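You operate a simulated robot arm through the tools that you are given. There is no shell and no other tool.

Carry out the task below with a simulated two-armed robot. There is one attempt and no reset: what you move stays moved.

Task
Warm the green-banded mould at the heater, then turn it under the pot.
Fine: switch the mould heater off again; the other moulds stay cold.

It is judged by the outcome, as a careful person would: the job done as asked, and still so three seconds after it is handed in. It fails if anything else is knocked over, pushed out of place, dropped, spilled or broken.

Robot
Two 7-joint arms with fingered hands on one trunk that stands fixed in place. Base frame: the origin is at the foot of the trunk, x ahead of it, y to its left, z up; the work surface is at about z = 820. Readings come in mm, rad, newtons and seconds.
The left shoulder is at [50, 214, 869], the right one opposite. With the tool pointing down near the work surface each hand reaches from about 380 to 880 mm from the base axis, measured 20 degrees to its own side. Payload 3 kg a hand.
Tool frame (each hand has its own): the origin (TCP) lies between the finger pads and is the grasp point; the fingertips stand 26 mm ahead of it; z points along the fingers, y is the line along which they close. The gripper opens to 132 mm; its body begins 73 mm behind the TCP. The gripper is a hand of 3 fingers: y runs from the thumb to the fingers, the wrist lies at [0, 0, -229] in the tool frame, and closing takes about 1.5 s.
Orientation is that of the tool frame in the base frame, as a unit quaternion [x, y, z, w]. With the fingers straight down and closing along the base's y, the tool's x points along the base's -x, its y along +y and its z along -z.

Tools
- The arms move only by the tool step_arm. It takes "left_series", "right_series" or both (then of equal length, played together; a hand with none holds still); each is a list of rows, each a list of 6 numbers: the shift along the base's x, y, z in mm, then the turn, a rotation vector about the base's x, y, z in rad. In form: [[dx, dy, dz, rx, ry, rz], ...]. A call has 1 to 20 rows; each row shifts and turns the commanded pose from where the row before left it. "left_grip" and "right_grip" are, for a hand that has rows, the gripper command, from -1 (shut) to 1 (fully open), values between in proportion, set as the call begins (left out, the last holds). Rows are played at 5 a second. More than 50 mm and 0.15 rad between two rows, or a gripper value outside its range, and nothing of the call is played. A pose out of reach is approached as far as the arm can. The call stops where the force on the tool passes 40 N (or 10 N more than at its start, if that is more) or the arm is blocked; 0.2 s more then pass. Each finger travels about 72 mm/s and halts on what it meets, pressing with about 34 N; the grip force reading is that of the motor and also rises with nothing between the fingers. The clock runs only during rows and for 0.2 s after the last one: add rows that do not move to give the fingers time. The reply holds the time, the measured pose of the TCP, the force on the tool along the base axes, the opening and the grip force, in the units named above and with some noise, with the torque about the TCP (base axes, N m) and any sound that the robot's microphone picked up.
- Cameras (640 x 400 px; columns grow to the right, rows downward): "scene" is now at [25.5, -43.2, 1502.7]; the picture's right is [-0.49, -0.87, 0.00], its down [-0.55, 0.31, -0.78] and it looks along [0.68, -0.38, -0.63] (base axes); focal length 319 px, centre (320, 200). "left" rides on the left gripper at [-62, 3, -92] in its tool frame; the picture's right is [-0.05, -1.00, 0.00], its down [0.83, -0.04, -0.56] and it looks along [0.55, -0.03, 0.83] (tool axes); focal length 230 px, centre (320, 200). "right" rides on the right gripper at [61, 3, -92] in its tool frame; the picture's right is [-0.05, 1.00, 0.00], its down [-0.83, -0.04, -0.56] and it looks along [-0.55, -0.03, 0.83] (tool axes); focal length 230 px, centre (320, 200). There is no depth. A picture from a camera that has moved, and an enlarged one, comes with that camera's place and axes in the base frame and with its lens.
- camera(camera): a new picture of that camera. The clock stands still meanwhile.
- set_fingers(finger1, finger2, thumb_bend, hand): sets how far each is bent, from 0 (flat) to 100 (curled in); at 30 the hand is open as for a grip, at 70 the pads meet at the TCP. One left out holds its place. A second passes; each finger stops where it meets its share of the squeeze, and holds until it gets a number again. A gripper value or a shape takes the hand back. It gives what a move gives, with no picture; readings hold the bend of each and the force on the fingers (four entries, about 0 where the hand has none), thumb and palm.
- set_grasp(shape, hand): the hand has 3 fingers and takes this shape, open, in about a second: jaw (thumb against the fingers, like two jaws); tri (thumb and two fingers); tip (a fingertip pinch); poke (one finger out to press); point (the index stretched); flat (the hand flat); cup (the hand cupped); fist (a fist). The gripper value then closes the fingers along that shape, each until it touches; the sizes above hold for jaw. It gives what a move gives, with no picture.
- turn_head(pan, tilt): turns the head with the scene camera to pan (to the left, within 1.501 rad either way) and tilt (down, from -0.506 to 1.204), counted from straight ahead of the robot. It gives what a move gives.
- zoom(camera, box): a new picture of the part [left, top, right, bottom] of that camera's present view, enlarged. The clock stands still meanwhile.
- finish_job(): hands the job in; it is judged then, once.

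Places have to be worked out from the pictures, the camera data and where the tool is seen. Open the grippers and draw the arms clear of the work before you hand the job in, unless the task says otherwise.

The tools are called by a JSON object that holds its "name" and its "arguments". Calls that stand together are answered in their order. step_arm: Moves the arms, as the interface text tells. Its arguments: {"type":"object","properties":{"left_series":{"type":"array","items":{"type":"array","items":{"type":"number"}}},"left_grip":{"type":"number"},"right_series":{"type":"array","items":{"type":"array","items":{"type":"number"}}},"right_grip":{"type":"number"}},"required":[]} The other tools are called the same way: set_grasp (shape, hand) gives the hand a shape; set_fingers (finger1, finger2, thumb_bend, hand) moves the fingers one by one; turn_head (pan, tilt) turns the head that bears the scene camera; camera (camera) takes a picture; zoom (camera, box) takes an enlarged picture of a part of a camera's view; finish_job () hands the job in.

At the start:

```text
clock: 0.0
left_tcp_pos: [435.8, -14.6, 1200.3]
left_tcp_rot: [0.26, 0.966, 0.0, 0.0]
left_force: [1.0, 0.1, 0.6]
left_ft_torque: [0.01, 0.02, 0.01]
left_width: 131.6
left_gripper_force: 0.1
left_shape: jaw
left_bend: [30.0, 30.0, 30.0]
left_finger forces: [0.0, 0.0, 0.1, 0.0, 0.1, 0.1]
right_tcp_pos: [351.9, -401.9, 1269.5]
right_tcp_rot: [0.259, 0.966, 0.0, -0.001]
right_force: [-0.4, -0.4, 0.4]
right_ft_torque: [0.01, -0.03, 0.01]
right_width: 131.7
right_gripper_force: 0.0
right_shape: jaw
right_bend: [30.0, 30.0, 30.0]
right_finger forces: [0.0, 0.0, 0.0, 0.1, 0.0, 0.1]
head pan, tilt (commanded): [-0.506, 0.681]
```

scene: 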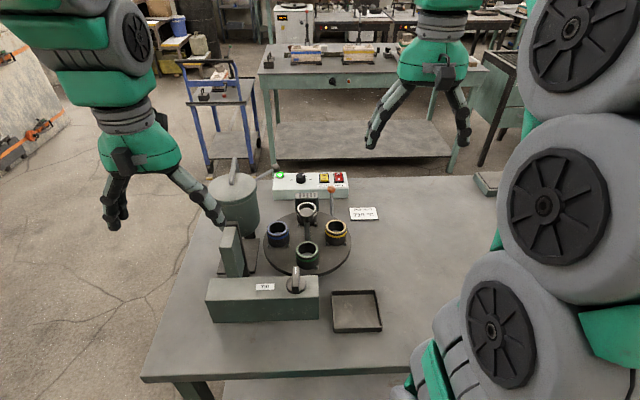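
right: 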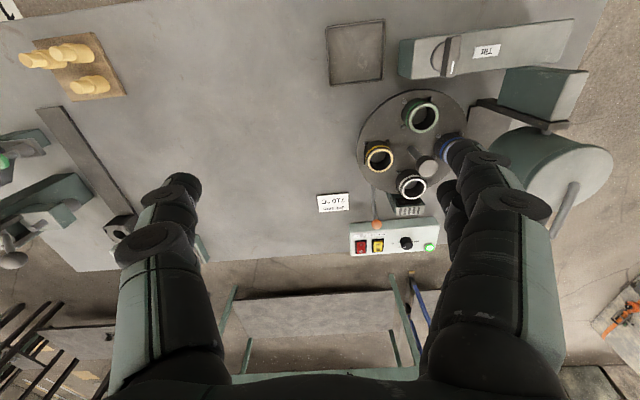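
left: 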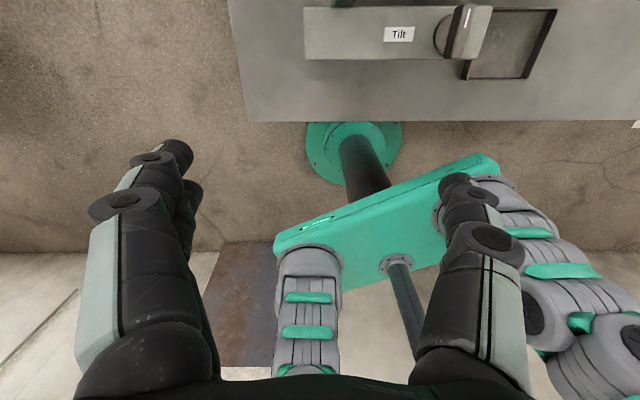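

The scene shows a turntable with four banded moulds, a control panel with a knob and yellow/red buttons behind it, a pot on the left and a "Tilt" box in front. I'll zoom in for details first.

{"name": "zoom", "arguments": {"camera": "scene", "box": [200, 150, 400, 275]}}

{"name": "zoom", "arguments": {"camera": "scene", "box": [180, 230, 400, 367]}}

{"name": "zoom", "arguments": {"camera": "right", "box": [310, 10, 630, 270]}}

{"name": "zoom", "arguments": {"camera": "right", "box": [330, 170, 450, 270]}}

```text
3.20 times, centred on (300, 212) of scene
camera zoom: at [25.5, -43.2, 1502.7], right [-0.49, -0.87, 0.0], down [-0.55, 0.31, -0.78], along [0.68, -0.38, -0.63], focal length 1022 px, centre (384, 160)
```

zoom: 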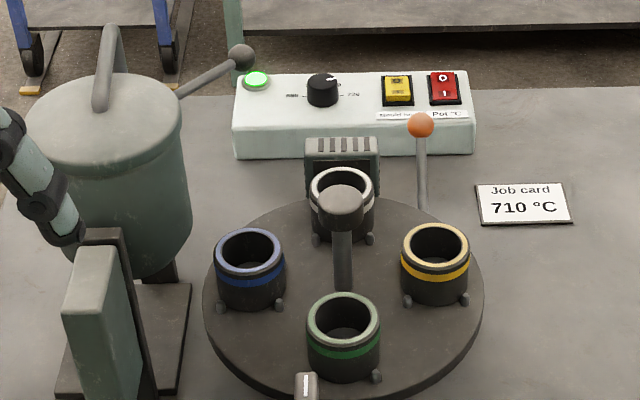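

```text
2.91 times, centred on (290, 298) of scene
camera zoom: at [25.5, -43.2, 1502.7], right [-0.49, -0.87, 0.0], down [-0.55, 0.31, -0.78], along [0.68, -0.38, -0.63], focal length 929 px, centre (407, -86)
```

zoom: 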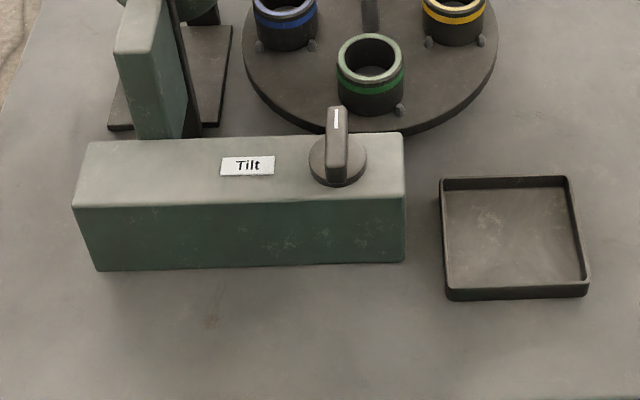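

```text
1.54 times, centred on (470, 140) of right
camera zoom: at [300.7, -367.7, 1361.2], right [0.55, 0.84, 0.0], down [0.7, -0.45, 0.56], along [0.47, -0.3, -0.83], focal length 354 px, centre (89, 292)
```

zoom: 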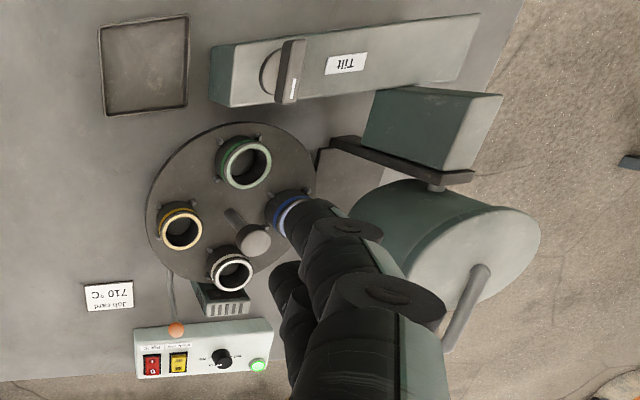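

```text
4.00 times, centred on (390, 220) of right
camera zoom: at [300.7, -367.7, 1361.2], right [0.55, 0.84, 0.0], down [0.7, -0.45, 0.56], along [0.47, -0.3, -0.83], focal length 920 px, centre (40, 120)
```

zoom: 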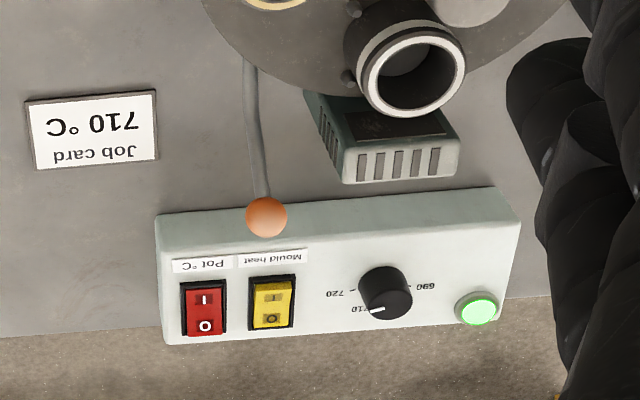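

I see the rocker switches: yellow is labelled "Mould heat" and red "Pot". Next I'll look more closely at the turntable's centre post, the orange-ended lever and the panel.

{"name": "zoom", "arguments": {"camera": "scene", "box": [265, 165, 355, 221]}}

{"name": "zoom", "arguments": {"camera": "scene", "box": [255, 195, 365, 264]}}

{"name": "zoom", "arguments": {"camera": "right", "box": [350, 80, 480, 220]}}

{"name": "zoom", "arguments": {"camera": "right", "box": [0, 20, 220, 260]}}

{"name": "zoom", "arguments": {"camera": "scene", "box": [190, 150, 290, 280]}}

```text
7.11 times, centred on (310, 193) of scene
camera zoom: at [25.5, -43.2, 1502.7], right [-0.49, -0.87, 0.0], down [-0.55, 0.31, -0.78], along [0.68, -0.38, -0.63], focal length 2271 px, centre (391, 250)
```

zoom: 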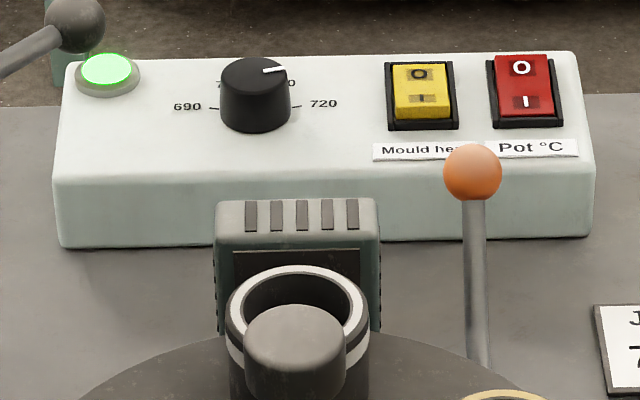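

```text
5.80 times, centred on (310, 230) of scene
camera zoom: at [25.5, -43.2, 1502.7], right [-0.49, -0.87, 0.0], down [-0.55, 0.31, -0.78], along [0.68, -0.38, -0.63], focal length 1852 px, centre (378, 29)
```

zoom: 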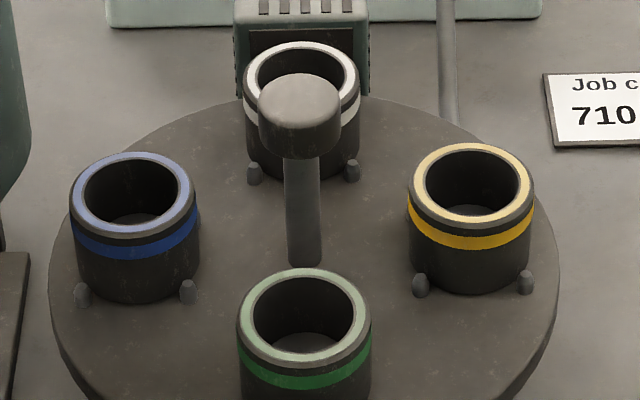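

```text
2.86 times, centred on (415, 150) of right
camera zoom: at [300.7, -367.7, 1361.2], right [0.55, 0.84, 0.0], down [0.7, -0.45, 0.56], along [0.47, -0.3, -0.83], focal length 657 px, centre (49, 343)
```

zoom: 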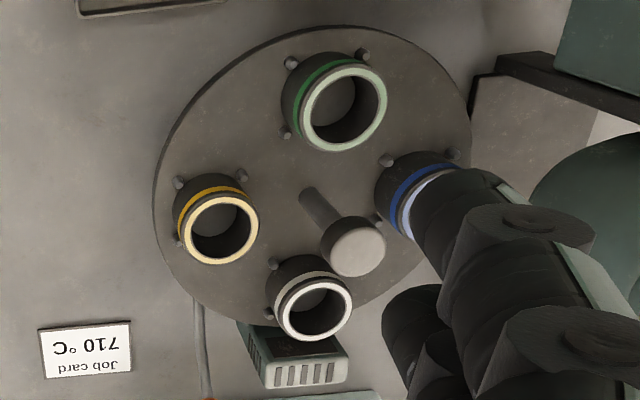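

```text
1.67 times, centred on (110, 140) of right
camera zoom: at [300.7, -367.7, 1361.2], right [0.55, 0.84, 0.0], down [0.7, -0.45, 0.56], along [0.47, -0.3, -0.83], focal length 384 px, centre (670, 300)
```

zoom: 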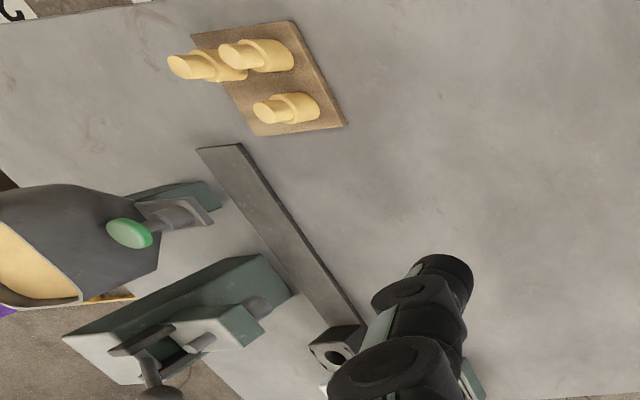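

```text
3.08 times, centred on (240, 215) of scene
camera zoom: at [25.5, -43.2, 1502.7], right [-0.49, -0.87, 0.0], down [-0.55, 0.31, -0.78], along [0.68, -0.38, -0.63], focal length 983 px, centre (566, 154)
```

zoom: 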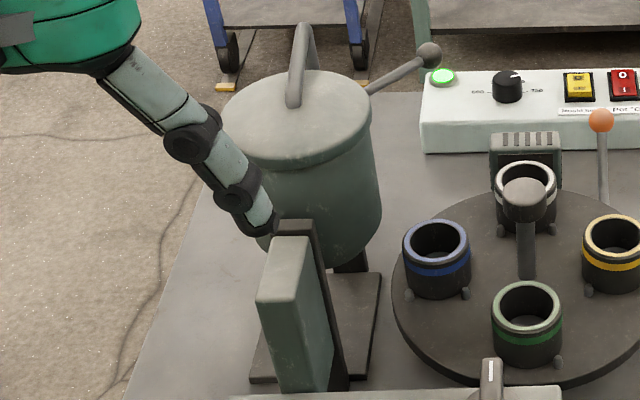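

Triangulating puts the turntable centre at about [560,-300], its top at z≈884 and its centre knob at z≈982. The orange lever ball is at about [687,-450,917]. I'll move the right hand above the free area on the right and turn its camera to see how the lever is attached.

{"name": "step_arm", "arguments": {"right_series": [[25, -16, -37, 0, 0, 0.13], [25, -16, -37, 0, 0, 0.13], [25, -16, -37, 0, 0, 0.13], [25, -16, -37, 0, 0, 0.13], [25, -16, -37, 0, 0, 0.13], [25, -16, -37, 0, 0, 0.13], [25, -16, -37, 0, 0, 0.13], [0, 0, 0, 0, 0, 0]]}}

{"name": "camera", "arguments": {"camera": "right"}}

{"name": "camera", "arguments": {"camera": "scene"}}

```text
clock: 1.8
left_tcp_pos: [436.3, -14.8, 1199.4]
left_tcp_rot: [0.26, 0.966, 0.0, -0.001]
left_force: [0.6, 0.0, 0.5]
left_ft_torque: [-0.01, -0.01, 0.02]
left_width: 131.7
left_gripper_force: 0.1
left_shape: jaw
left_bend: [30.0, 30.0, 30.0]
left_finger forces: [0.1, 0.0, 0.0, 0.0, 0.1, 0.0]
right_tcp_pos: [527.9, -511.6, 1009.8]
right_tcp_rot: [-0.192, 0.981, 0.0, -0.001]
right_force: [0.5, 0.6, 0.1]
right_ft_torque: [0.01, -0.02, -0.02]
right_width: 131.7
right_gripper_force: 0.0
right_shape: jaw
right_bend: [30.0, 30.0, 30.0]
right_finger forces: [0.1, 0.1, 0.0, 0.1, 0.0, 0.0]
head pan, tilt (commanded): [-0.506, 0.681]
```

```text
taken
camera right: at [470.0, -532.1, 1101.9], right [-0.33, 0.94, 0.0], down [0.79, 0.27, 0.56], along [0.52, 0.18, -0.83], focal length 230 px, centre (320, 200)
```

right: 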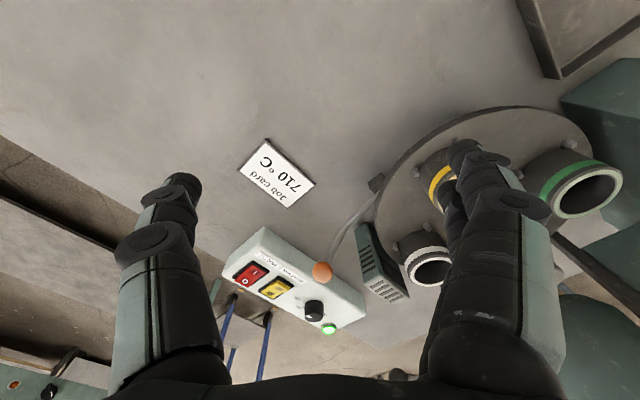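

```text
taken
camera scene: at [25.5, -43.2, 1502.7], right [-0.49, -0.87, 0.0], down [-0.55, 0.31, -0.78], along [0.68, -0.38, -0.63], focal length 319 px, centre (320, 200)
```

scene: 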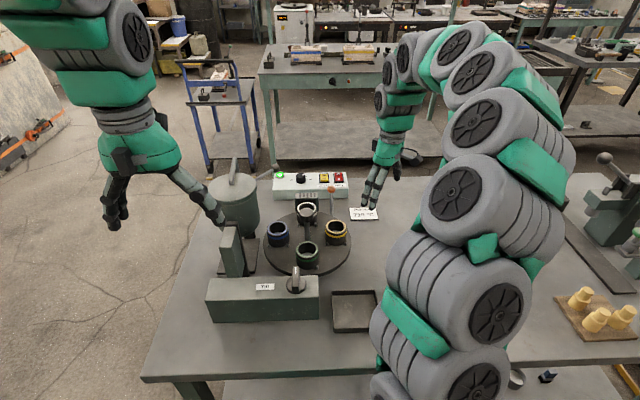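

{"name": "zoom", "arguments": {"camera": "right", "box": [290, 140, 470, 300]}}

{"name": "zoom", "arguments": {"camera": "right", "box": [340, 160, 420, 220]}}

```text
2.50 times, centred on (380, 220) of right
camera zoom: at [470.0, -532.1, 1101.9], right [-0.33, 0.94, 0.0], down [0.79, 0.27, 0.56], along [0.52, 0.18, -0.83], focal length 575 px, centre (170, 150)
```

zoom: 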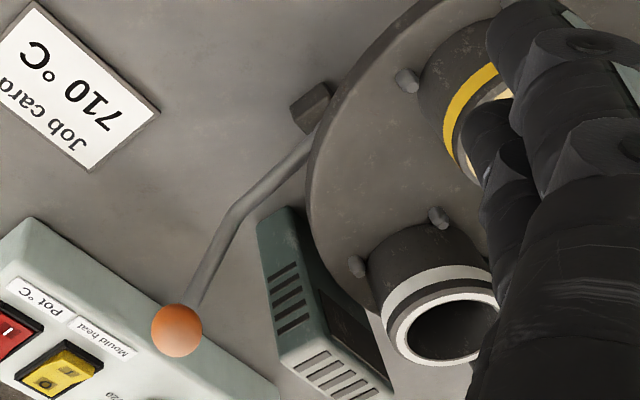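

```text
6.67 times, centred on (380, 190) of right
camera zoom: at [470.0, -532.1, 1101.9], right [-0.33, 0.94, 0.0], down [0.79, 0.27, 0.56], along [0.52, 0.18, -0.83], focal length 1534 px, centre (-80, 267)
```

zoom: 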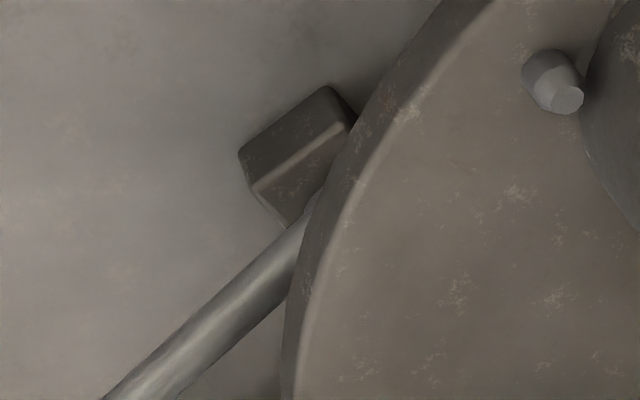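

The lever is a bent rod coming from the turntable base near a small block, and it rises to the ball. I'll turn and pitch the right hand for a lower view of that area, staying clear of it.

{"name": "step_arm", "arguments": {"right_series": [[12.5, -5, -4, 0, 0, 0.137], [12.5, -5, -4, 0, 0, 0.137], [12.5, -5, -4, 0, 0, 0.137], [12.5, -5, -4, 0, 0, 0.137], [12.5, -5, -4, 0, 0, 0.137], [12.5, -5, -4, 0, 0, 0.137], [12.5, -5, -4, 0, 0, 0.137], [0, -5, -8, 0.128, -0.037, 0], [0, -5, -8, 0.128, -0.037, 0], [0, -5, -8, 0.128, -0.037, 0], [0, 0, 0, 0, 0, 0]]}}

{"name": "camera", "arguments": {"camera": "right"}}

{"name": "camera", "arguments": {"camera": "scene"}}

```text
clock: 4.2
left_tcp_pos: [436.1, -14.1, 1200.3]
left_tcp_rot: [0.26, 0.966, 0.0, 0.001]
left_force: [0.8, -0.7, 0.1]
left_ft_torque: [-0.01, 0.01, 0.0]
left_width: 131.8
left_gripper_force: 0.0
left_shape: jaw
left_bend: [30.0, 30.0, 30.0]
left_finger forces: [0.0, 0.0, 0.0, 0.1, 0.0, 0.0]
right_tcp_pos: [545.7, -500.1, 1000.2]
right_tcp_rot: [-0.478, 0.873, 0.071, 0.07]
right_force: [0.1, -0.2, -0.1]
right_ft_torque: [-0.02, 0.01, 0.02]
right_width: 131.9
right_gripper_force: 0.0
right_shape: jaw
right_bend: [30.0, 30.0, 30.0]
right_finger forces: [0.0, 0.1, 0.0, 0.0, 0.0, 0.0]
right hand out of reach, approached as far as the arm can: row 5, 6, 7, 8, 9, 10
head pan, tilt (commanded): [-0.506, 0.681]
```

```text
taken
camera right: at [505.8, -567.3, 1079.4], right [-0.81, 0.58, 0.07], down [0.45, 0.55, 0.7], along [0.37, 0.6, -0.71], focal length 230 px, centre (320, 200)
```

right: 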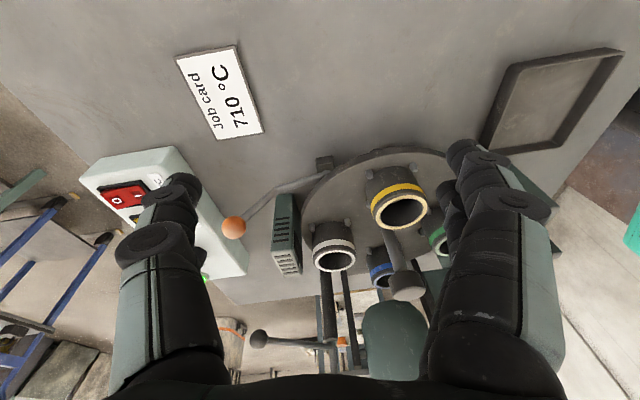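

```text
taken
camera scene: at [25.5, -43.2, 1502.7], right [-0.49, -0.87, 0.0], down [-0.55, 0.31, -0.78], along [0.68, -0.38, -0.63], focal length 319 px, centre (320, 200)
```

scene: 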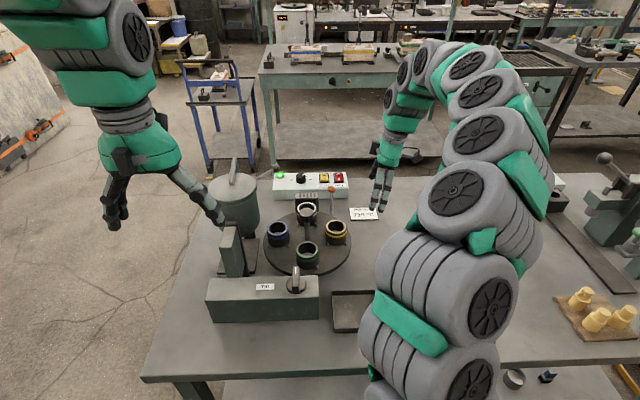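

{"name": "zoom", "arguments": {"camera": "right", "box": [220, 130, 400, 290]}}

{"name": "zoom", "arguments": {"camera": "right", "box": [280, 140, 360, 190]}}

```text
2.50 times, centred on (310, 210) of right
camera zoom: at [505.8, -567.3, 1079.4], right [-0.81, 0.58, 0.07], down [0.45, 0.55, 0.7], along [0.37, 0.6, -0.71], focal length 575 px, centre (345, 175)
```

zoom: 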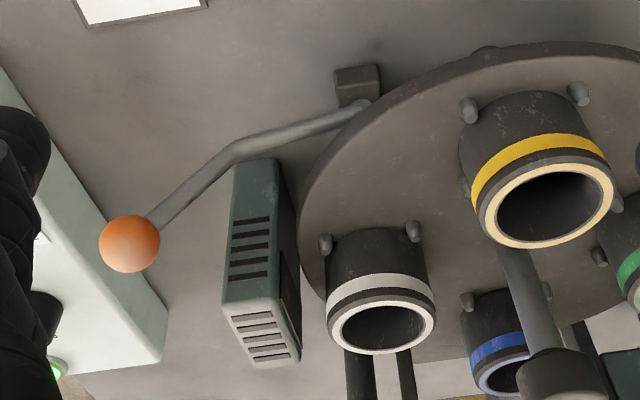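

```text
8.00 times, centred on (320, 165) of right
camera zoom: at [505.8, -567.3, 1079.4], right [-0.81, 0.58, 0.07], down [0.45, 0.55, 0.7], along [0.37, 0.6, -0.71], focal length 1841 px, centre (320, 480)
```

zoom: 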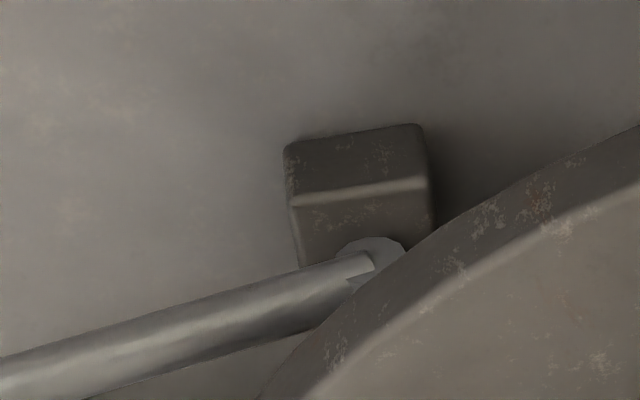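

The lever is hinged at a block beside the disc rim, with a low horizontal section that bends up to the ball, so it may be an index lock. The right wrist is at its limit, so I'll undo the pitch and yaw and move back above the free area.

{"name": "step_arm", "arguments": {"right_series": [[0, 5, 8, -0.128, 0.037, 0], [0, 5, 8, -0.128, 0.037, 0], [0, 5, 8, -0.128, 0.037, 0], [-12.5, 5, 4, 0, 0, -0.137], [-12.5, 5, 4, 0, 0, -0.137], [-12.5, 5, 4, 0, 0, -0.137], [-12.5, 5, 4, 0, 0, -0.137], [-12.5, 5, 4, 0, 0, -0.137], [0, 0, 0, 0, 0, 0]]}}

{"name": "camera", "arguments": {"camera": "right"}}

```text
clock: 6.2
left_tcp_pos: [436.6, -15.3, 1200.2]
left_tcp_rot: [0.259, 0.966, 0.0, 0.0]
left_force: [-0.3, 0.2, -0.3]
left_ft_torque: [-0.01, 0.0, 0.0]
left_width: 132.1
left_gripper_force: 0.0
left_shape: jaw
left_bend: [30.0, 30.0, 30.0]
left_finger forces: [0.0, 0.0, 0.1, 0.0, 0.1, 0.0]
right_tcp_pos: [483.8, -459.6, 1043.7]
right_tcp_rot: [-0.156, 0.983, -0.043, -0.091]
right_force: [-0.5, 0.0, -0.4]
right_ft_torque: [0.05, -0.02, 0.03]
right_width: 131.8
right_gripper_force: 0.0
right_shape: jaw
right_bend: [30.0, 30.0, 30.0]
right_finger forces: [0.0, 0.0, 0.0, 0.0, 0.0, 0.0]
head pan, tilt (commanded): [-0.506, 0.681]
```

```text
taken
camera right: at [440.3, -465.8, 1146.2], right [-0.26, 0.96, -0.07], down [0.88, 0.27, 0.39], along [0.39, 0.04, -0.92], focal length 230 px, centre (320, 200)
```

right: 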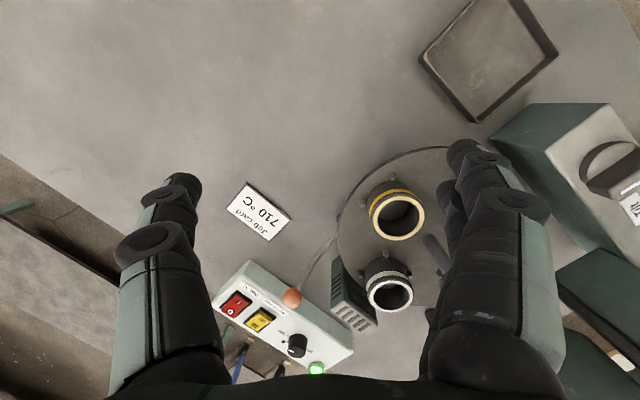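

The command follows the reached pose and the hand is now slightly tilted. I'll zoom on the panel from here to read the rocker states.

{"name": "zoom", "arguments": {"camera": "right", "box": [205, 255, 355, 380]}}

{"name": "zoom", "arguments": {"camera": "scene", "box": [310, 165, 360, 200]}}

```text
3.20 times, centred on (280, 318) of right
camera zoom: at [440.3, -465.8, 1146.2], right [-0.26, 0.96, -0.07], down [0.88, 0.27, 0.39], along [0.39, 0.04, -0.92], focal length 736 px, centre (448, -176)
```

zoom: 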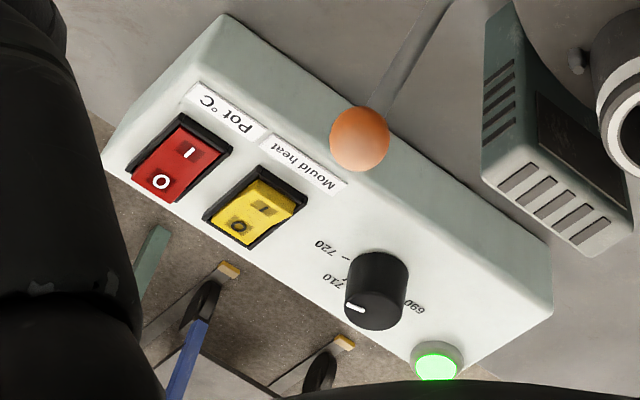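

```text
11.43 times, centred on (335, 182) of scene
camera zoom: at [25.5, -43.2, 1502.7], right [-0.49, -0.87, 0.0], down [-0.55, 0.31, -0.78], along [0.68, -0.38, -0.63], focal length 3650 px, centre (149, 400)
```

zoom: 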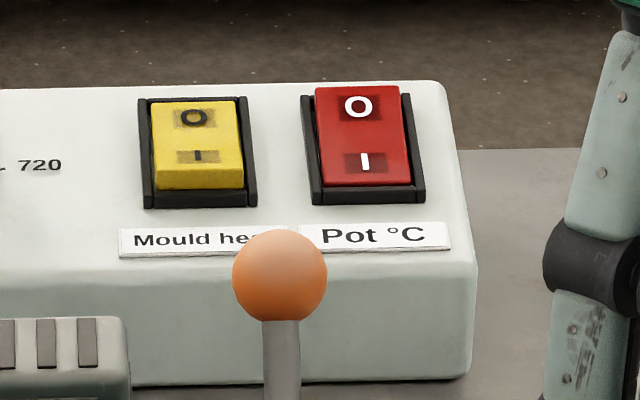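

The readings agree: red rocker on (I pressed), yellow "Mould heat" off, with its near "I" side raised. Next I'll straighten the right hand and bring it above the turntable's centre knob at about [560,-301].

{"name": "step_arm", "arguments": {"right_series": [[0, 0, 10, 0.057, -0.083, 0], [0, 0, 10, 0.057, -0.083, 0], [12.7, 26.5, 0, 0, 0, -0.138], [12.7, 26.5, 0, 0, 0, -0.138], [12.7, 26.5, 0, 0, 0, -0.138], [12.7, 26.5, 0, 0, 0, -0.138], [12.7, 26.5, 0, 0, 0, -0.138], [12.7, 26.5, 0, 0, 0, -0.138], [0, 0, 0, 0, 0, 0]]}}

{"name": "camera", "arguments": {"camera": "right"}}

{"name": "camera", "arguments": {"camera": "scene"}}

```text
clock: 8.2
left_tcp_pos: [436.6, -14.1, 1200.5]
left_tcp_rot: [0.26, 0.966, 0.0, -0.001]
left_force: [-0.3, 0.0, -0.8]
left_ft_torque: [0.03, -0.01, 0.02]
left_width: 132.1
left_gripper_force: 0.0
left_shape: jaw
left_bend: [30.0, 30.0, 30.0]
left_finger forces: [0.1, 0.0, 0.0, 0.0, 0.1, 0.0]
right_tcp_pos: [559.8, -300.6, 1065.3]
right_tcp_rot: [0.255, 0.967, 0.0, 0.002]
right_force: [0.3, -0.5, 0.6]
right_ft_torque: [-0.04, 0.02, 0.0]
right_width: 131.8
right_gripper_force: 0.1
right_shape: jaw
right_bend: [30.0, 30.0, 30.0]
right_finger forces: [0.0, 0.0, 0.0, 0.0, 0.0, 0.0]
head pan, tilt (commanded): [-0.506, 0.681]
```

```text
taken
camera right: at [508.1, -268.9, 1157.0], right [0.54, 0.84, 0.0], down [0.7, -0.45, 0.56], along [0.47, -0.3, -0.83], focal length 230 px, centre (320, 200)
```

right: 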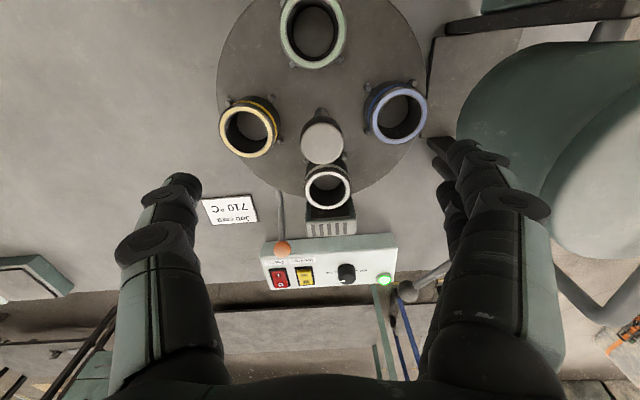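

```text
taken
camera scene: at [25.5, -43.2, 1502.7], right [-0.49, -0.87, 0.0], down [-0.55, 0.31, -0.78], along [0.68, -0.38, -0.63], focal length 319 px, centre (320, 200)
```

scene: 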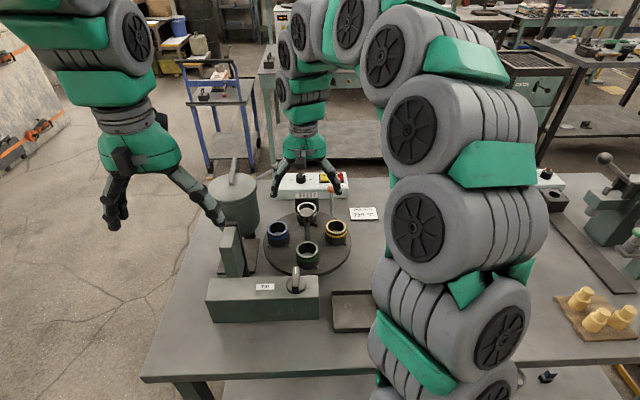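

The hand is vertical over the knob, and its centre [560.5,-301] agrees with the picture. I'll narrow the fingers to about 75 mm and lower them around the cap.

{"name": "step_arm", "arguments": {"right_series": [[0, 0, 0, 0, 0, 0], [0, 0, 0, 0, 0, 0], [0, 0, 0, 0, 0, 0], [0.7, -0.4, -16, 0, 0, 0], [0, 0, -16, 0, 0, 0], [0, 0, -16, 0, 0, 0], [0, 0, -16, 0, 0, 0], [0, 0, -16, 0, 0, 0], [0, 0, -13, 0, 0, 0], [0, 0, 0, 0, 0, 0]], "right_grip": 0.1}}

{"name": "camera", "arguments": {"camera": "right"}}

{"name": "zoom", "arguments": {"camera": "scene", "box": [220, 130, 420, 280]}}

```text
clock: 10.4
left_tcp_pos: [436.5, -14.3, 1199.9]
left_tcp_rot: [0.26, 0.966, 0.001, 0.0]
left_force: [0.2, 0.2, -0.4]
left_ft_torque: [0.02, 0.02, 0.01]
left_width: 132.1
left_gripper_force: 0.1
left_shape: jaw
left_bend: [30.0, 30.0, 30.0]
left_finger forces: [0.1, 0.0, 0.0, 0.0, 0.1, 0.0]
right_tcp_pos: [560.5, -302.2, 970.5]
right_tcp_rot: [0.254, 0.967, 0.0, 0.0]
right_force: [0.4, 0.3, 0.3]
right_ft_torque: [0.03, 0.02, -0.02]
right_width: 73.0
right_gripper_force: 0.0
right_shape: jaw
right_bend: [72.0, 72.0, 70.0]
right_finger forces: [0.0, 0.0, 0.1, 0.0, 0.0, 0.0]
head pan, tilt (commanded): [-0.506, 0.681]
```

```text
taken
camera right: at [508.9, -269.8, 1063.0], right [0.54, 0.84, 0.0], down [0.7, -0.45, 0.56], along [0.47, -0.3, -0.83], focal length 230 px, centre (320, 200)
```

right: 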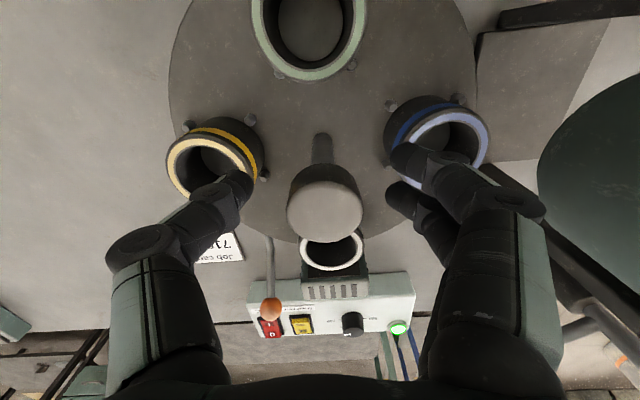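

```text
2.67 times, centred on (320, 205) of scene
camera zoom: at [25.5, -43.2, 1502.7], right [-0.49, -0.87, 0.0], down [-0.55, 0.31, -0.78], along [0.68, -0.38, -0.63], focal length 852 px, centre (320, 187)
```

zoom: 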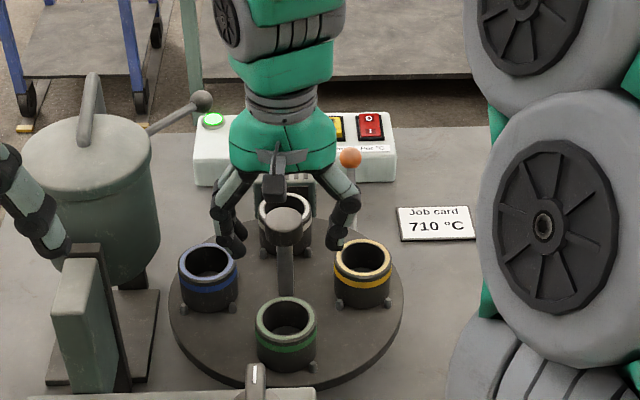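

The fingers straddle the knob cap at the right height. I'll close on it.

{"name": "step_arm", "arguments": {"right_series": [[0, 0, 0, 0, 0, 0], [0, 0, 0, 0, 0, 0], [0, 0, 0, 0, 0, 0], [0, 0, 0, 0, 0, 0], [0, 0, 0, 0, 0, 0], [0, 0, 0, 0, 0, 0]], "right_grip": -1}}

{"name": "camera", "arguments": {"camera": "right"}}

```text
clock: 11.8
left_tcp_pos: [437.1, -15.7, 1198.9]
left_tcp_rot: [0.26, 0.966, 0.0, 0.0]
left_force: [0.2, -0.6, 0.1]
left_ft_torque: [-0.02, 0.0, -0.04]
left_width: 132.0
left_gripper_force: 0.0
left_shape: jaw
left_bend: [30.0, 30.0, 30.0]
left_finger forces: [0.0, 0.0, 0.0, 0.0, 0.0, 0.1]
right_tcp_pos: [560.8, -302.6, 971.1]
right_tcp_rot: [0.254, 0.967, 0.0, 0.0]
right_force: [-2.7, -1.0, -27.7]
right_ft_torque: [-0.03, 0.07, 0.03]
right_width: 15.6
right_gripper_force: 33.8
right_shape: jaw
right_bend: [72.0, 72.0, 72.0]
right_finger forces: [16.0, 16.3, 0.0, 0.0, 34.2, 0.0]
head pan, tilt (commanded): [-0.506, 0.681]
```

```text
taken
camera right: at [508.6, -269.8, 1062.5], right [0.54, 0.84, 0.0], down [0.7, -0.45, 0.55], along [0.47, -0.3, -0.83], focal length 230 px, centre (320, 200)
```

right: 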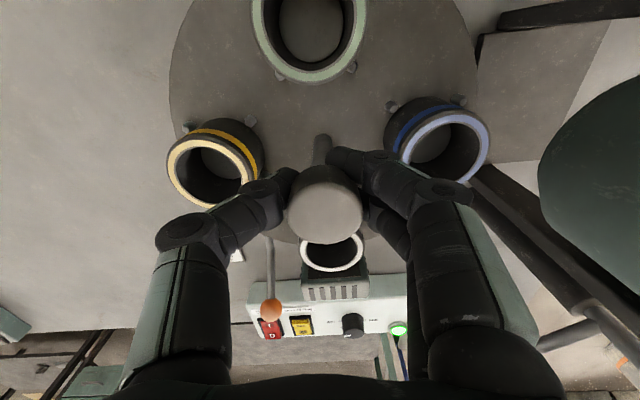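

The fingers closed on the thin post under the cap (width 15.6) and are pressing up on the cap. I'll open, raise about 18 mm and grip the cap itself.

{"name": "step_arm", "arguments": {"right_series": [[0, 0, 0, 0, 0, 0], [0, 0, 0, 0, 0, 0], [0, 0, 0, 0, 0, 0], [0, 0.8, 9, 0, 0, 0], [0, 0.8, 9, 0, 0, 0], [0, 0, 0, 0, 0, 0]], "right_grip": 0.0}}

{"name": "step_arm", "arguments": {"right_series": [[0, 0, 0, 0, 0, 0], [0, 0, 0, 0, 0, 0], [0, 0, 0, 0, 0, 0], [0, 0, 0, 0, 0, 0], [0, 0, 0, 0, 0, 0], [0, 0, 0, 0, 0, 0]], "right_grip": -1}}

{"name": "camera", "arguments": {"camera": "right"}}

{"name": "zoom", "arguments": {"camera": "scene", "box": [250, 150, 370, 250]}}

```text
clock: 13.2
left_tcp_pos: [435.3, -14.7, 1200.9]
left_tcp_rot: [0.259, 0.966, -0.001, 0.0]
left_force: [-0.1, 0.0, -0.9]
left_ft_torque: [0.0, -0.01, -0.02]
left_width: 131.9
left_gripper_force: 0.1
left_shape: jaw
left_bend: [30.0, 30.0, 30.0]
left_finger forces: [0.0, 0.1, 0.0, 0.1, 0.1, 0.0]
right_tcp_pos: [559.9, -300.1, 988.3]
right_tcp_rot: [0.253, 0.967, 0.0, 0.001]
right_force: [0.2, 0.9, -0.1]
right_ft_torque: [0.03, -0.02, 0.0]
right_width: 65.1
right_gripper_force: 0.1
right_shape: jaw
right_bend: [73.0, 73.0, 70.0]
right_finger forces: [0.0, 0.0, 0.0, 0.1, 0.0, 0.0]
head pan, tilt (commanded): [-0.506, 0.681]
```

```text
clock: 14.6
left_tcp_pos: [436.4, -15.0, 1200.7]
left_tcp_rot: [0.259, 0.966, 0.0, -0.001]
left_force: [0.7, 0.1, 0.5]
left_ft_torque: [0.0, 0.0, 0.04]
left_width: 131.9
left_gripper_force: 0.0
left_shape: jaw
left_bend: [30.0, 30.0, 30.0]
left_finger forces: [0.0, 0.0, 0.0, 0.0, 0.1, 0.1]
right_tcp_pos: [560.4, -301.2, 987.9]
right_tcp_rot: [0.254, 0.967, 0.0, 0.0]
right_force: [-2.5, 0.9, -4.3]
right_ft_torque: [0.03, 0.06, -0.02]
right_width: 24.9
right_gripper_force: 33.9
right_shape: jaw
right_bend: [73.0, 73.0, 70.0]
right_finger forces: [14.6, 15.8, 0.0, 0.0, 30.5, 0.1]
head pan, tilt (commanded): [-0.506, 0.681]
```

```text
taken
camera right: at [508.4, -268.1, 1080.9], right [0.54, 0.84, 0.0], down [0.7, -0.45, 0.56], along [0.47, -0.3, -0.83], focal length 230 px, centre (320, 200)
```

right: 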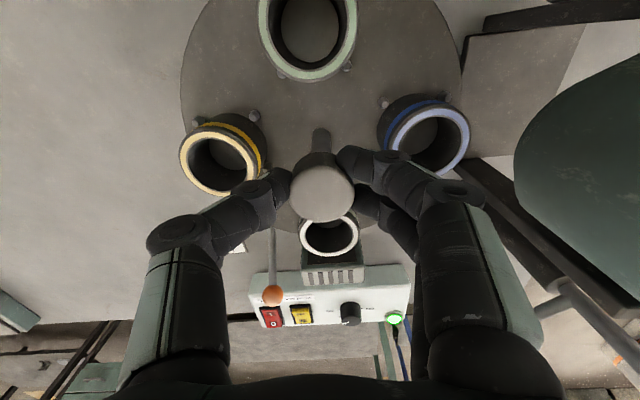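

```text
4.00 times, centred on (310, 200) of scene
camera zoom: at [25.5, -43.2, 1502.7], right [-0.49, -0.87, 0.0], down [-0.55, 0.31, -0.78], along [0.68, -0.38, -0.63], focal length 1278 px, centre (360, 200)
```

zoom: 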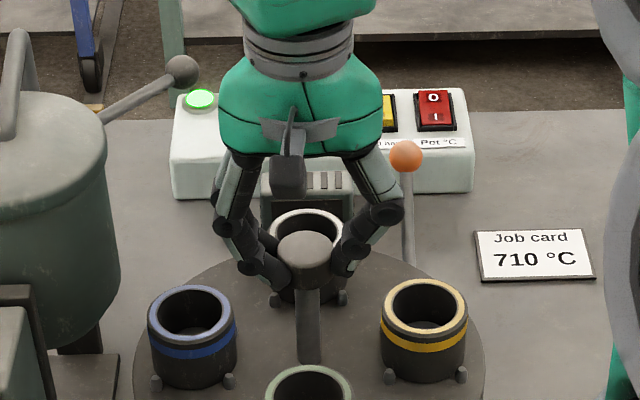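

The grip on the cap is firm and centred. I'll try a small clockwise twist to see whether the table is free or locked.

{"name": "step_arm", "arguments": {"right_series": [[0, 0, 0, 0, 0, -0.04], [0, 0, 0, 0, 0, -0.04], [0, 0, 0, 0, 0, -0.04], [0, 0, 0, 0, 0, 0]]}}

{"name": "camera", "arguments": {"camera": "right"}}

{"name": "zoom", "arguments": {"camera": "scene", "box": [250, 180, 370, 280]}}

```text
clock: 15.6
left_tcp_pos: [435.9, -13.6, 1200.6]
left_tcp_rot: [0.26, 0.966, 0.0, 0.0]
left_force: [0.3, 0.7, 0.8]
left_ft_torque: [0.02, -0.04, -0.03]
left_width: 131.9
left_gripper_force: 0.0
left_shape: jaw
left_bend: [30.0, 30.0, 30.0]
left_finger forces: [0.0, 0.1, 0.0, 0.0, 0.0, 0.0]
right_tcp_pos: [559.7, -300.3, 988.8]
right_tcp_rot: [0.312, 0.95, 0.0, 0.001]
right_force: [-2.7, 2.8, -5.9]
right_ft_torque: [0.03, 0.05, 0.03]
right_width: 24.9
right_gripper_force: 33.8
right_shape: jaw
right_bend: [73.0, 73.0, 70.0]
right_finger forces: [15.8, 16.1, 0.0, 0.0, 30.1, 0.0]
head pan, tilt (commanded): [-0.506, 0.681]
```

```text
taken
camera right: at [512.9, -261.7, 1081.0], right [0.63, 0.77, 0.0], down [0.64, -0.53, 0.56], along [0.43, -0.35, -0.83], focal length 230 px, centre (320, 200)
```

right: 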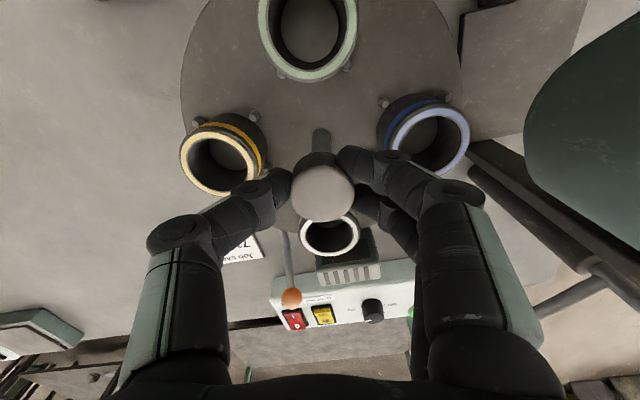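

```text
4.00 times, centred on (310, 230) of scene
camera zoom: at [25.5, -43.1, 1502.7], right [-0.49, -0.87, 0.0], down [-0.55, 0.31, -0.78], along [0.68, -0.38, -0.63], focal length 1278 px, centre (360, 80)
```

zoom: 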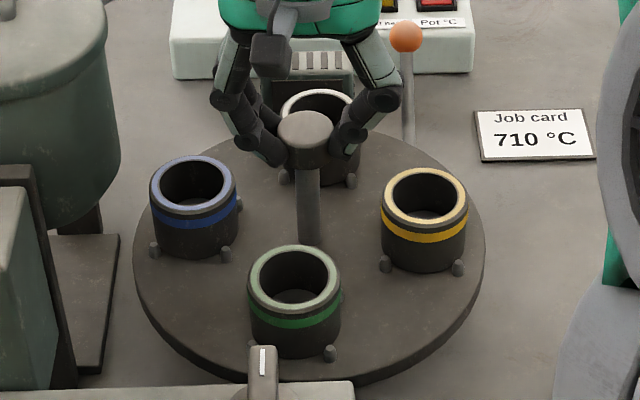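

The table turns freely with the knob. I'll continue clockwise in slow rows, keeping the hand's yaw in a range that stays clear of the pot.

{"name": "step_arm", "arguments": {"right_series": [[0, 0, 0, 0, 0, -0.1], [0, 0, 0, 0, 0, -0.1], [0, 0, 0, 0, 0, -0.1], [0, 0, 0, 0, 0, -0.1], [0, 0, 0, 0, 0, -0.1], [0, 0, 0, 0, 0, -0.1], [0, 0, 0, 0, 0, 0]]}}

{"name": "zoom", "arguments": {"camera": "scene", "box": [200, 150, 400, 280]}}

{"name": "camera", "arguments": {"camera": "right"}}

```text
clock: 17.2
left_tcp_pos: [437.0, -14.0, 1198.9]
left_tcp_rot: [0.259, 0.966, 0.001, 0.0]
left_force: [0.3, -0.6, 0.2]
left_ft_torque: [-0.03, -0.01, -0.02]
left_width: 132.0
left_gripper_force: 0.1
left_shape: jaw
left_bend: [30.0, 30.0, 30.0]
left_finger forces: [0.1, 0.0, 0.0, 0.0, 0.0, 0.0]
right_tcp_pos: [560.5, -299.0, 989.0]
right_tcp_rot: [0.579, 0.816, -0.001, 0.0]
right_force: [3.7, 22.5, -6.6]
right_ft_torque: [0.48, -0.22, 0.11]
right_width: 24.0
right_gripper_force: 34.0
right_shape: jaw
right_bend: [72.0, 73.0, 70.0]
right_finger forces: [25.0, 18.5, 0.0, 0.1, 27.8, 0.0]
head pan, tilt (commanded): [-0.506, 0.681]
```

```text
3.08 times, centred on (300, 215) of scene
camera zoom: at [25.6, -42.8, 1502.8], right [-0.48, -0.87, 0.0], down [-0.55, 0.31, -0.78], along [0.68, -0.38, -0.63], focal length 983 px, centre (382, 154)
```

zoom: 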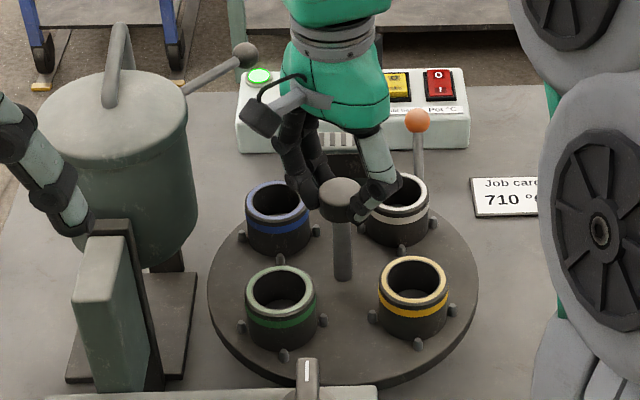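

```text
taken
camera right: at [543.8, -240.6, 1081.2], right [0.96, 0.28, 0.0], down [0.23, -0.8, 0.56], along [0.16, -0.53, -0.83], focal length 230 px, centre (320, 200)
```

right: 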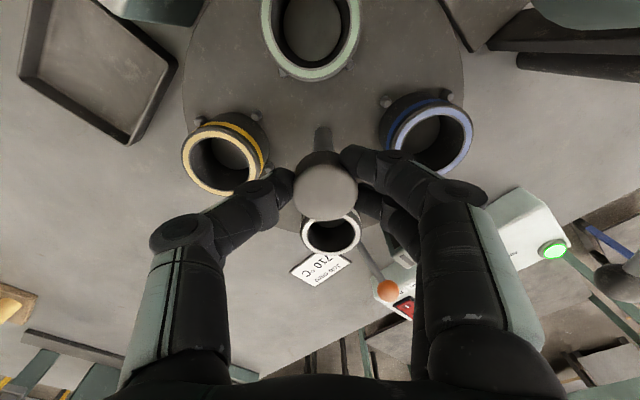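

The table has turned about 41° with the grip, but a 22 N sideways load built up from slight off-centre gripping. I'll open to relieve it and swing the open hand back counter-clockwise for the next stroke.

{"name": "step_arm", "arguments": {"right_series": [[0, 0, 0, 0, 0, 0], [0, 0, 0, 0, 0, 0], [0, 0, 0, 0, 0, 0]], "right_grip": 0.05}}

{"name": "step_arm", "arguments": {"right_series": [[0, 0, 0, 0, 0, 0.137], [0, 0, 0, 0, 0, 0.137], [0, 0, 0, 0, 0, 0.137], [0, 0, 0, 0, 0, 0.137], [0, 0, 0, 0, 0, 0.137], [0, 0, 0, 0, 0, 0.137], [0, 0, 0, 0, 0, 0.137], [0, 0, 0, 0, 0, 0.137], [0, 0, 0, 0, 0, 0.137], [0, 0, 0, 0, 0, 0.137], [0, 0, 0, 0, 0, 0.137], [0, 0, 0, 0, 0, 0.137], [0, 0, 0, 0, 0, 0]]}}

{"name": "camera", "arguments": {"camera": "right"}}

{"name": "zoom", "arguments": {"camera": "scene", "box": [200, 150, 400, 280]}}

```text
clock: 18.0
left_tcp_pos: [435.7, -14.2, 1201.6]
left_tcp_rot: [0.259, 0.966, 0.0, -0.001]
left_force: [1.4, 0.4, 1.0]
left_ft_torque: [0.02, -0.02, -0.01]
left_width: 131.9
left_gripper_force: 0.0
left_shape: jaw
left_bend: [30.0, 30.0, 30.0]
left_finger forces: [0.0, 0.0, 0.1, 0.0, 0.0, 0.0]
right_tcp_pos: [561.0, -301.4, 988.9]
right_tcp_rot: [0.579, 0.816, 0.0, 0.0]
right_force: [0.0, 0.2, 0.5]
right_ft_torque: [-0.01, 0.03, -0.01]
right_width: 68.6
right_gripper_force: 0.1
right_shape: jaw
right_bend: [72.0, 72.0, 70.0]
right_finger forces: [0.0, 0.1, 0.0, 0.0, 0.0, 0.1]
head pan, tilt (commanded): [-0.506, 0.681]
```

```text
clock: 20.8
left_tcp_pos: [437.3, -14.3, 1199.5]
left_tcp_rot: [0.26, 0.966, 0.0, -0.001]
left_force: [0.0, 0.8, -0.1]
left_ft_torque: [0.02, -0.03, 0.02]
left_width: 131.8
left_gripper_force: 0.1
left_shape: jaw
left_bend: [30.0, 30.0, 30.0]
left_finger forces: [0.0, 0.0, 0.0, 0.1, 0.0, 0.0]
right_tcp_pos: [561.2, -300.3, 990.6]
right_tcp_rot: [-0.205, 0.979, 0.0, 0.001]
right_force: [0.2, -0.4, -0.4]
right_ft_torque: [0.0, 0.0, 0.0]
right_width: 68.9
right_gripper_force: 0.1
right_shape: jaw
right_bend: [72.0, 72.0, 70.0]
right_finger forces: [0.1, 0.0, 0.1, 0.1, 0.0, 0.1]
head pan, tilt (commanded): [-0.506, 0.681]
```

```text
taken
camera right: at [503.4, -322.9, 1081.3], right [-0.35, 0.94, 0.0], down [0.78, 0.29, 0.56], along [0.52, 0.2, -0.83], focal length 230 px, centre (320, 200)
```

right: 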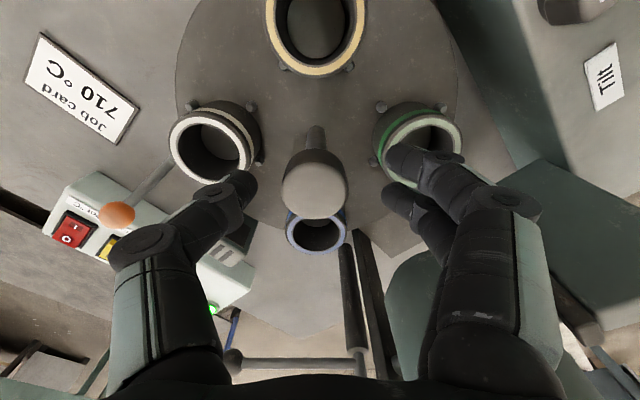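

```text
3.08 times, centred on (300, 215) of scene
camera zoom: at [25.5, -43.2, 1502.7], right [-0.49, -0.87, 0.0], down [-0.55, 0.31, -0.78], along [0.68, -0.38, -0.63], focal length 983 px, centre (382, 154)
```

zoom: 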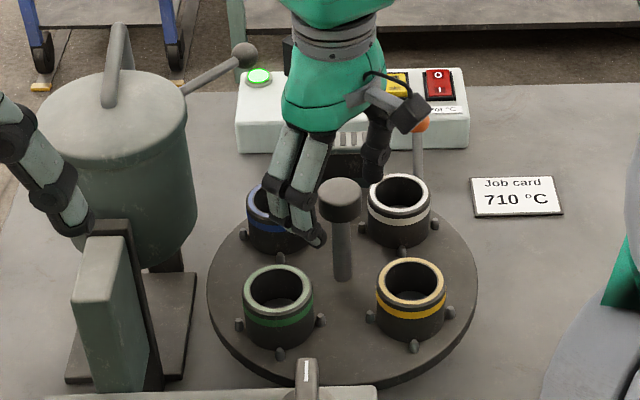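

The disc stands at roughly −41°, and the hand is at look azimuth about +24° with the knob between the open fingers. I'll nudge about 1 mm for centring and grip again.

{"name": "step_arm", "arguments": {"right_series": [[1.0, -0.7, -1, 0, 0, 0], [0, 0, 0, 0, 0, 0], [0, 0, 0, 0, 0, 0], [0, 0, 0, 0, 0, 0], [0, 0, 0, 0, 0, 0], [0, 0, 0, 0, 0, 0]], "right_grip": -1}}

{"name": "step_arm", "arguments": {"right_series": [[0, 0, 0, 0, 0, -0.1], [0, 0, 0, 0, 0, -0.1], [0, 0, 0, 0, 0, -0.1], [0, 0, 0, 0, 0, 0]]}}

{"name": "camera", "arguments": {"camera": "right"}}

```text
clock: 22.2
left_tcp_pos: [436.3, -13.5, 1201.4]
left_tcp_rot: [0.26, 0.966, 0.0, 0.001]
left_force: [0.7, -0.6, 0.5]
left_ft_torque: [-0.03, -0.01, -0.01]
left_width: 131.9
left_gripper_force: 0.0
left_shape: jaw
left_bend: [30.0, 30.0, 30.0]
left_finger forces: [0.0, 0.1, 0.0, 0.0, 0.0, 0.1]
right_tcp_pos: [561.5, -302.4, 987.8]
right_tcp_rot: [-0.205, 0.979, 0.0, 0.002]
right_force: [-3.7, -1.0, -3.1]
right_ft_torque: [-0.01, 0.1, 0.0]
right_width: 25.9
right_gripper_force: 34.3
right_shape: jaw
right_bend: [72.0, 73.0, 70.0]
right_finger forces: [15.8, 15.6, 0.0, 0.0, 30.2, 0.0]
head pan, tilt (commanded): [-0.506, 0.681]
```

```text
clock: 23.2
left_tcp_pos: [436.9, -14.1, 1200.4]
left_tcp_rot: [0.259, 0.966, 0.0, 0.0]
left_force: [0.1, -0.1, 0.3]
left_ft_torque: [-0.02, 0.0, 0.0]
left_width: 131.9
left_gripper_force: 0.1
left_shape: jaw
left_bend: [30.0, 30.0, 30.0]
left_finger forces: [0.0, 0.1, 0.0, 0.0, 0.0, 0.0]
right_tcp_pos: [562.5, -300.2, 988.0]
right_tcp_rot: [-0.055, 0.998, 0.001, 0.001]
right_force: [0.9, 3.6, -2.9]
right_ft_torque: [0.11, -0.02, 0.04]
right_width: 25.6
right_gripper_force: 33.6
right_shape: jaw
right_bend: [72.0, 73.0, 70.0]
right_finger forces: [17.2, 18.3, 0.1, 0.0, 29.1, 0.1]
head pan, tilt (commanded): [-0.506, 0.681]
```

```text
taken
camera right: at [500.5, -305.3, 1080.4], right [-0.06, 1.0, 0.0], down [0.83, 0.05, 0.56], along [0.56, 0.03, -0.83], focal length 230 px, centre (320, 200)
```

right: 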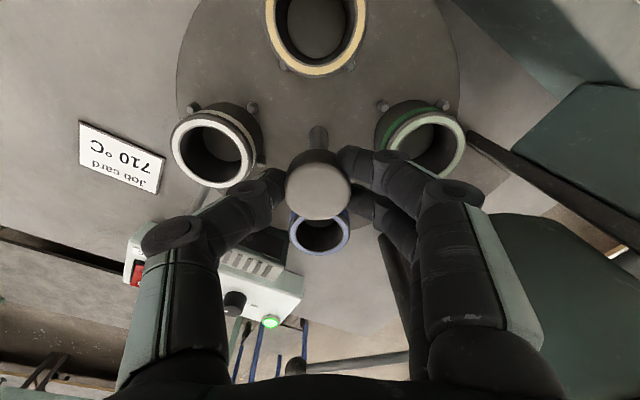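

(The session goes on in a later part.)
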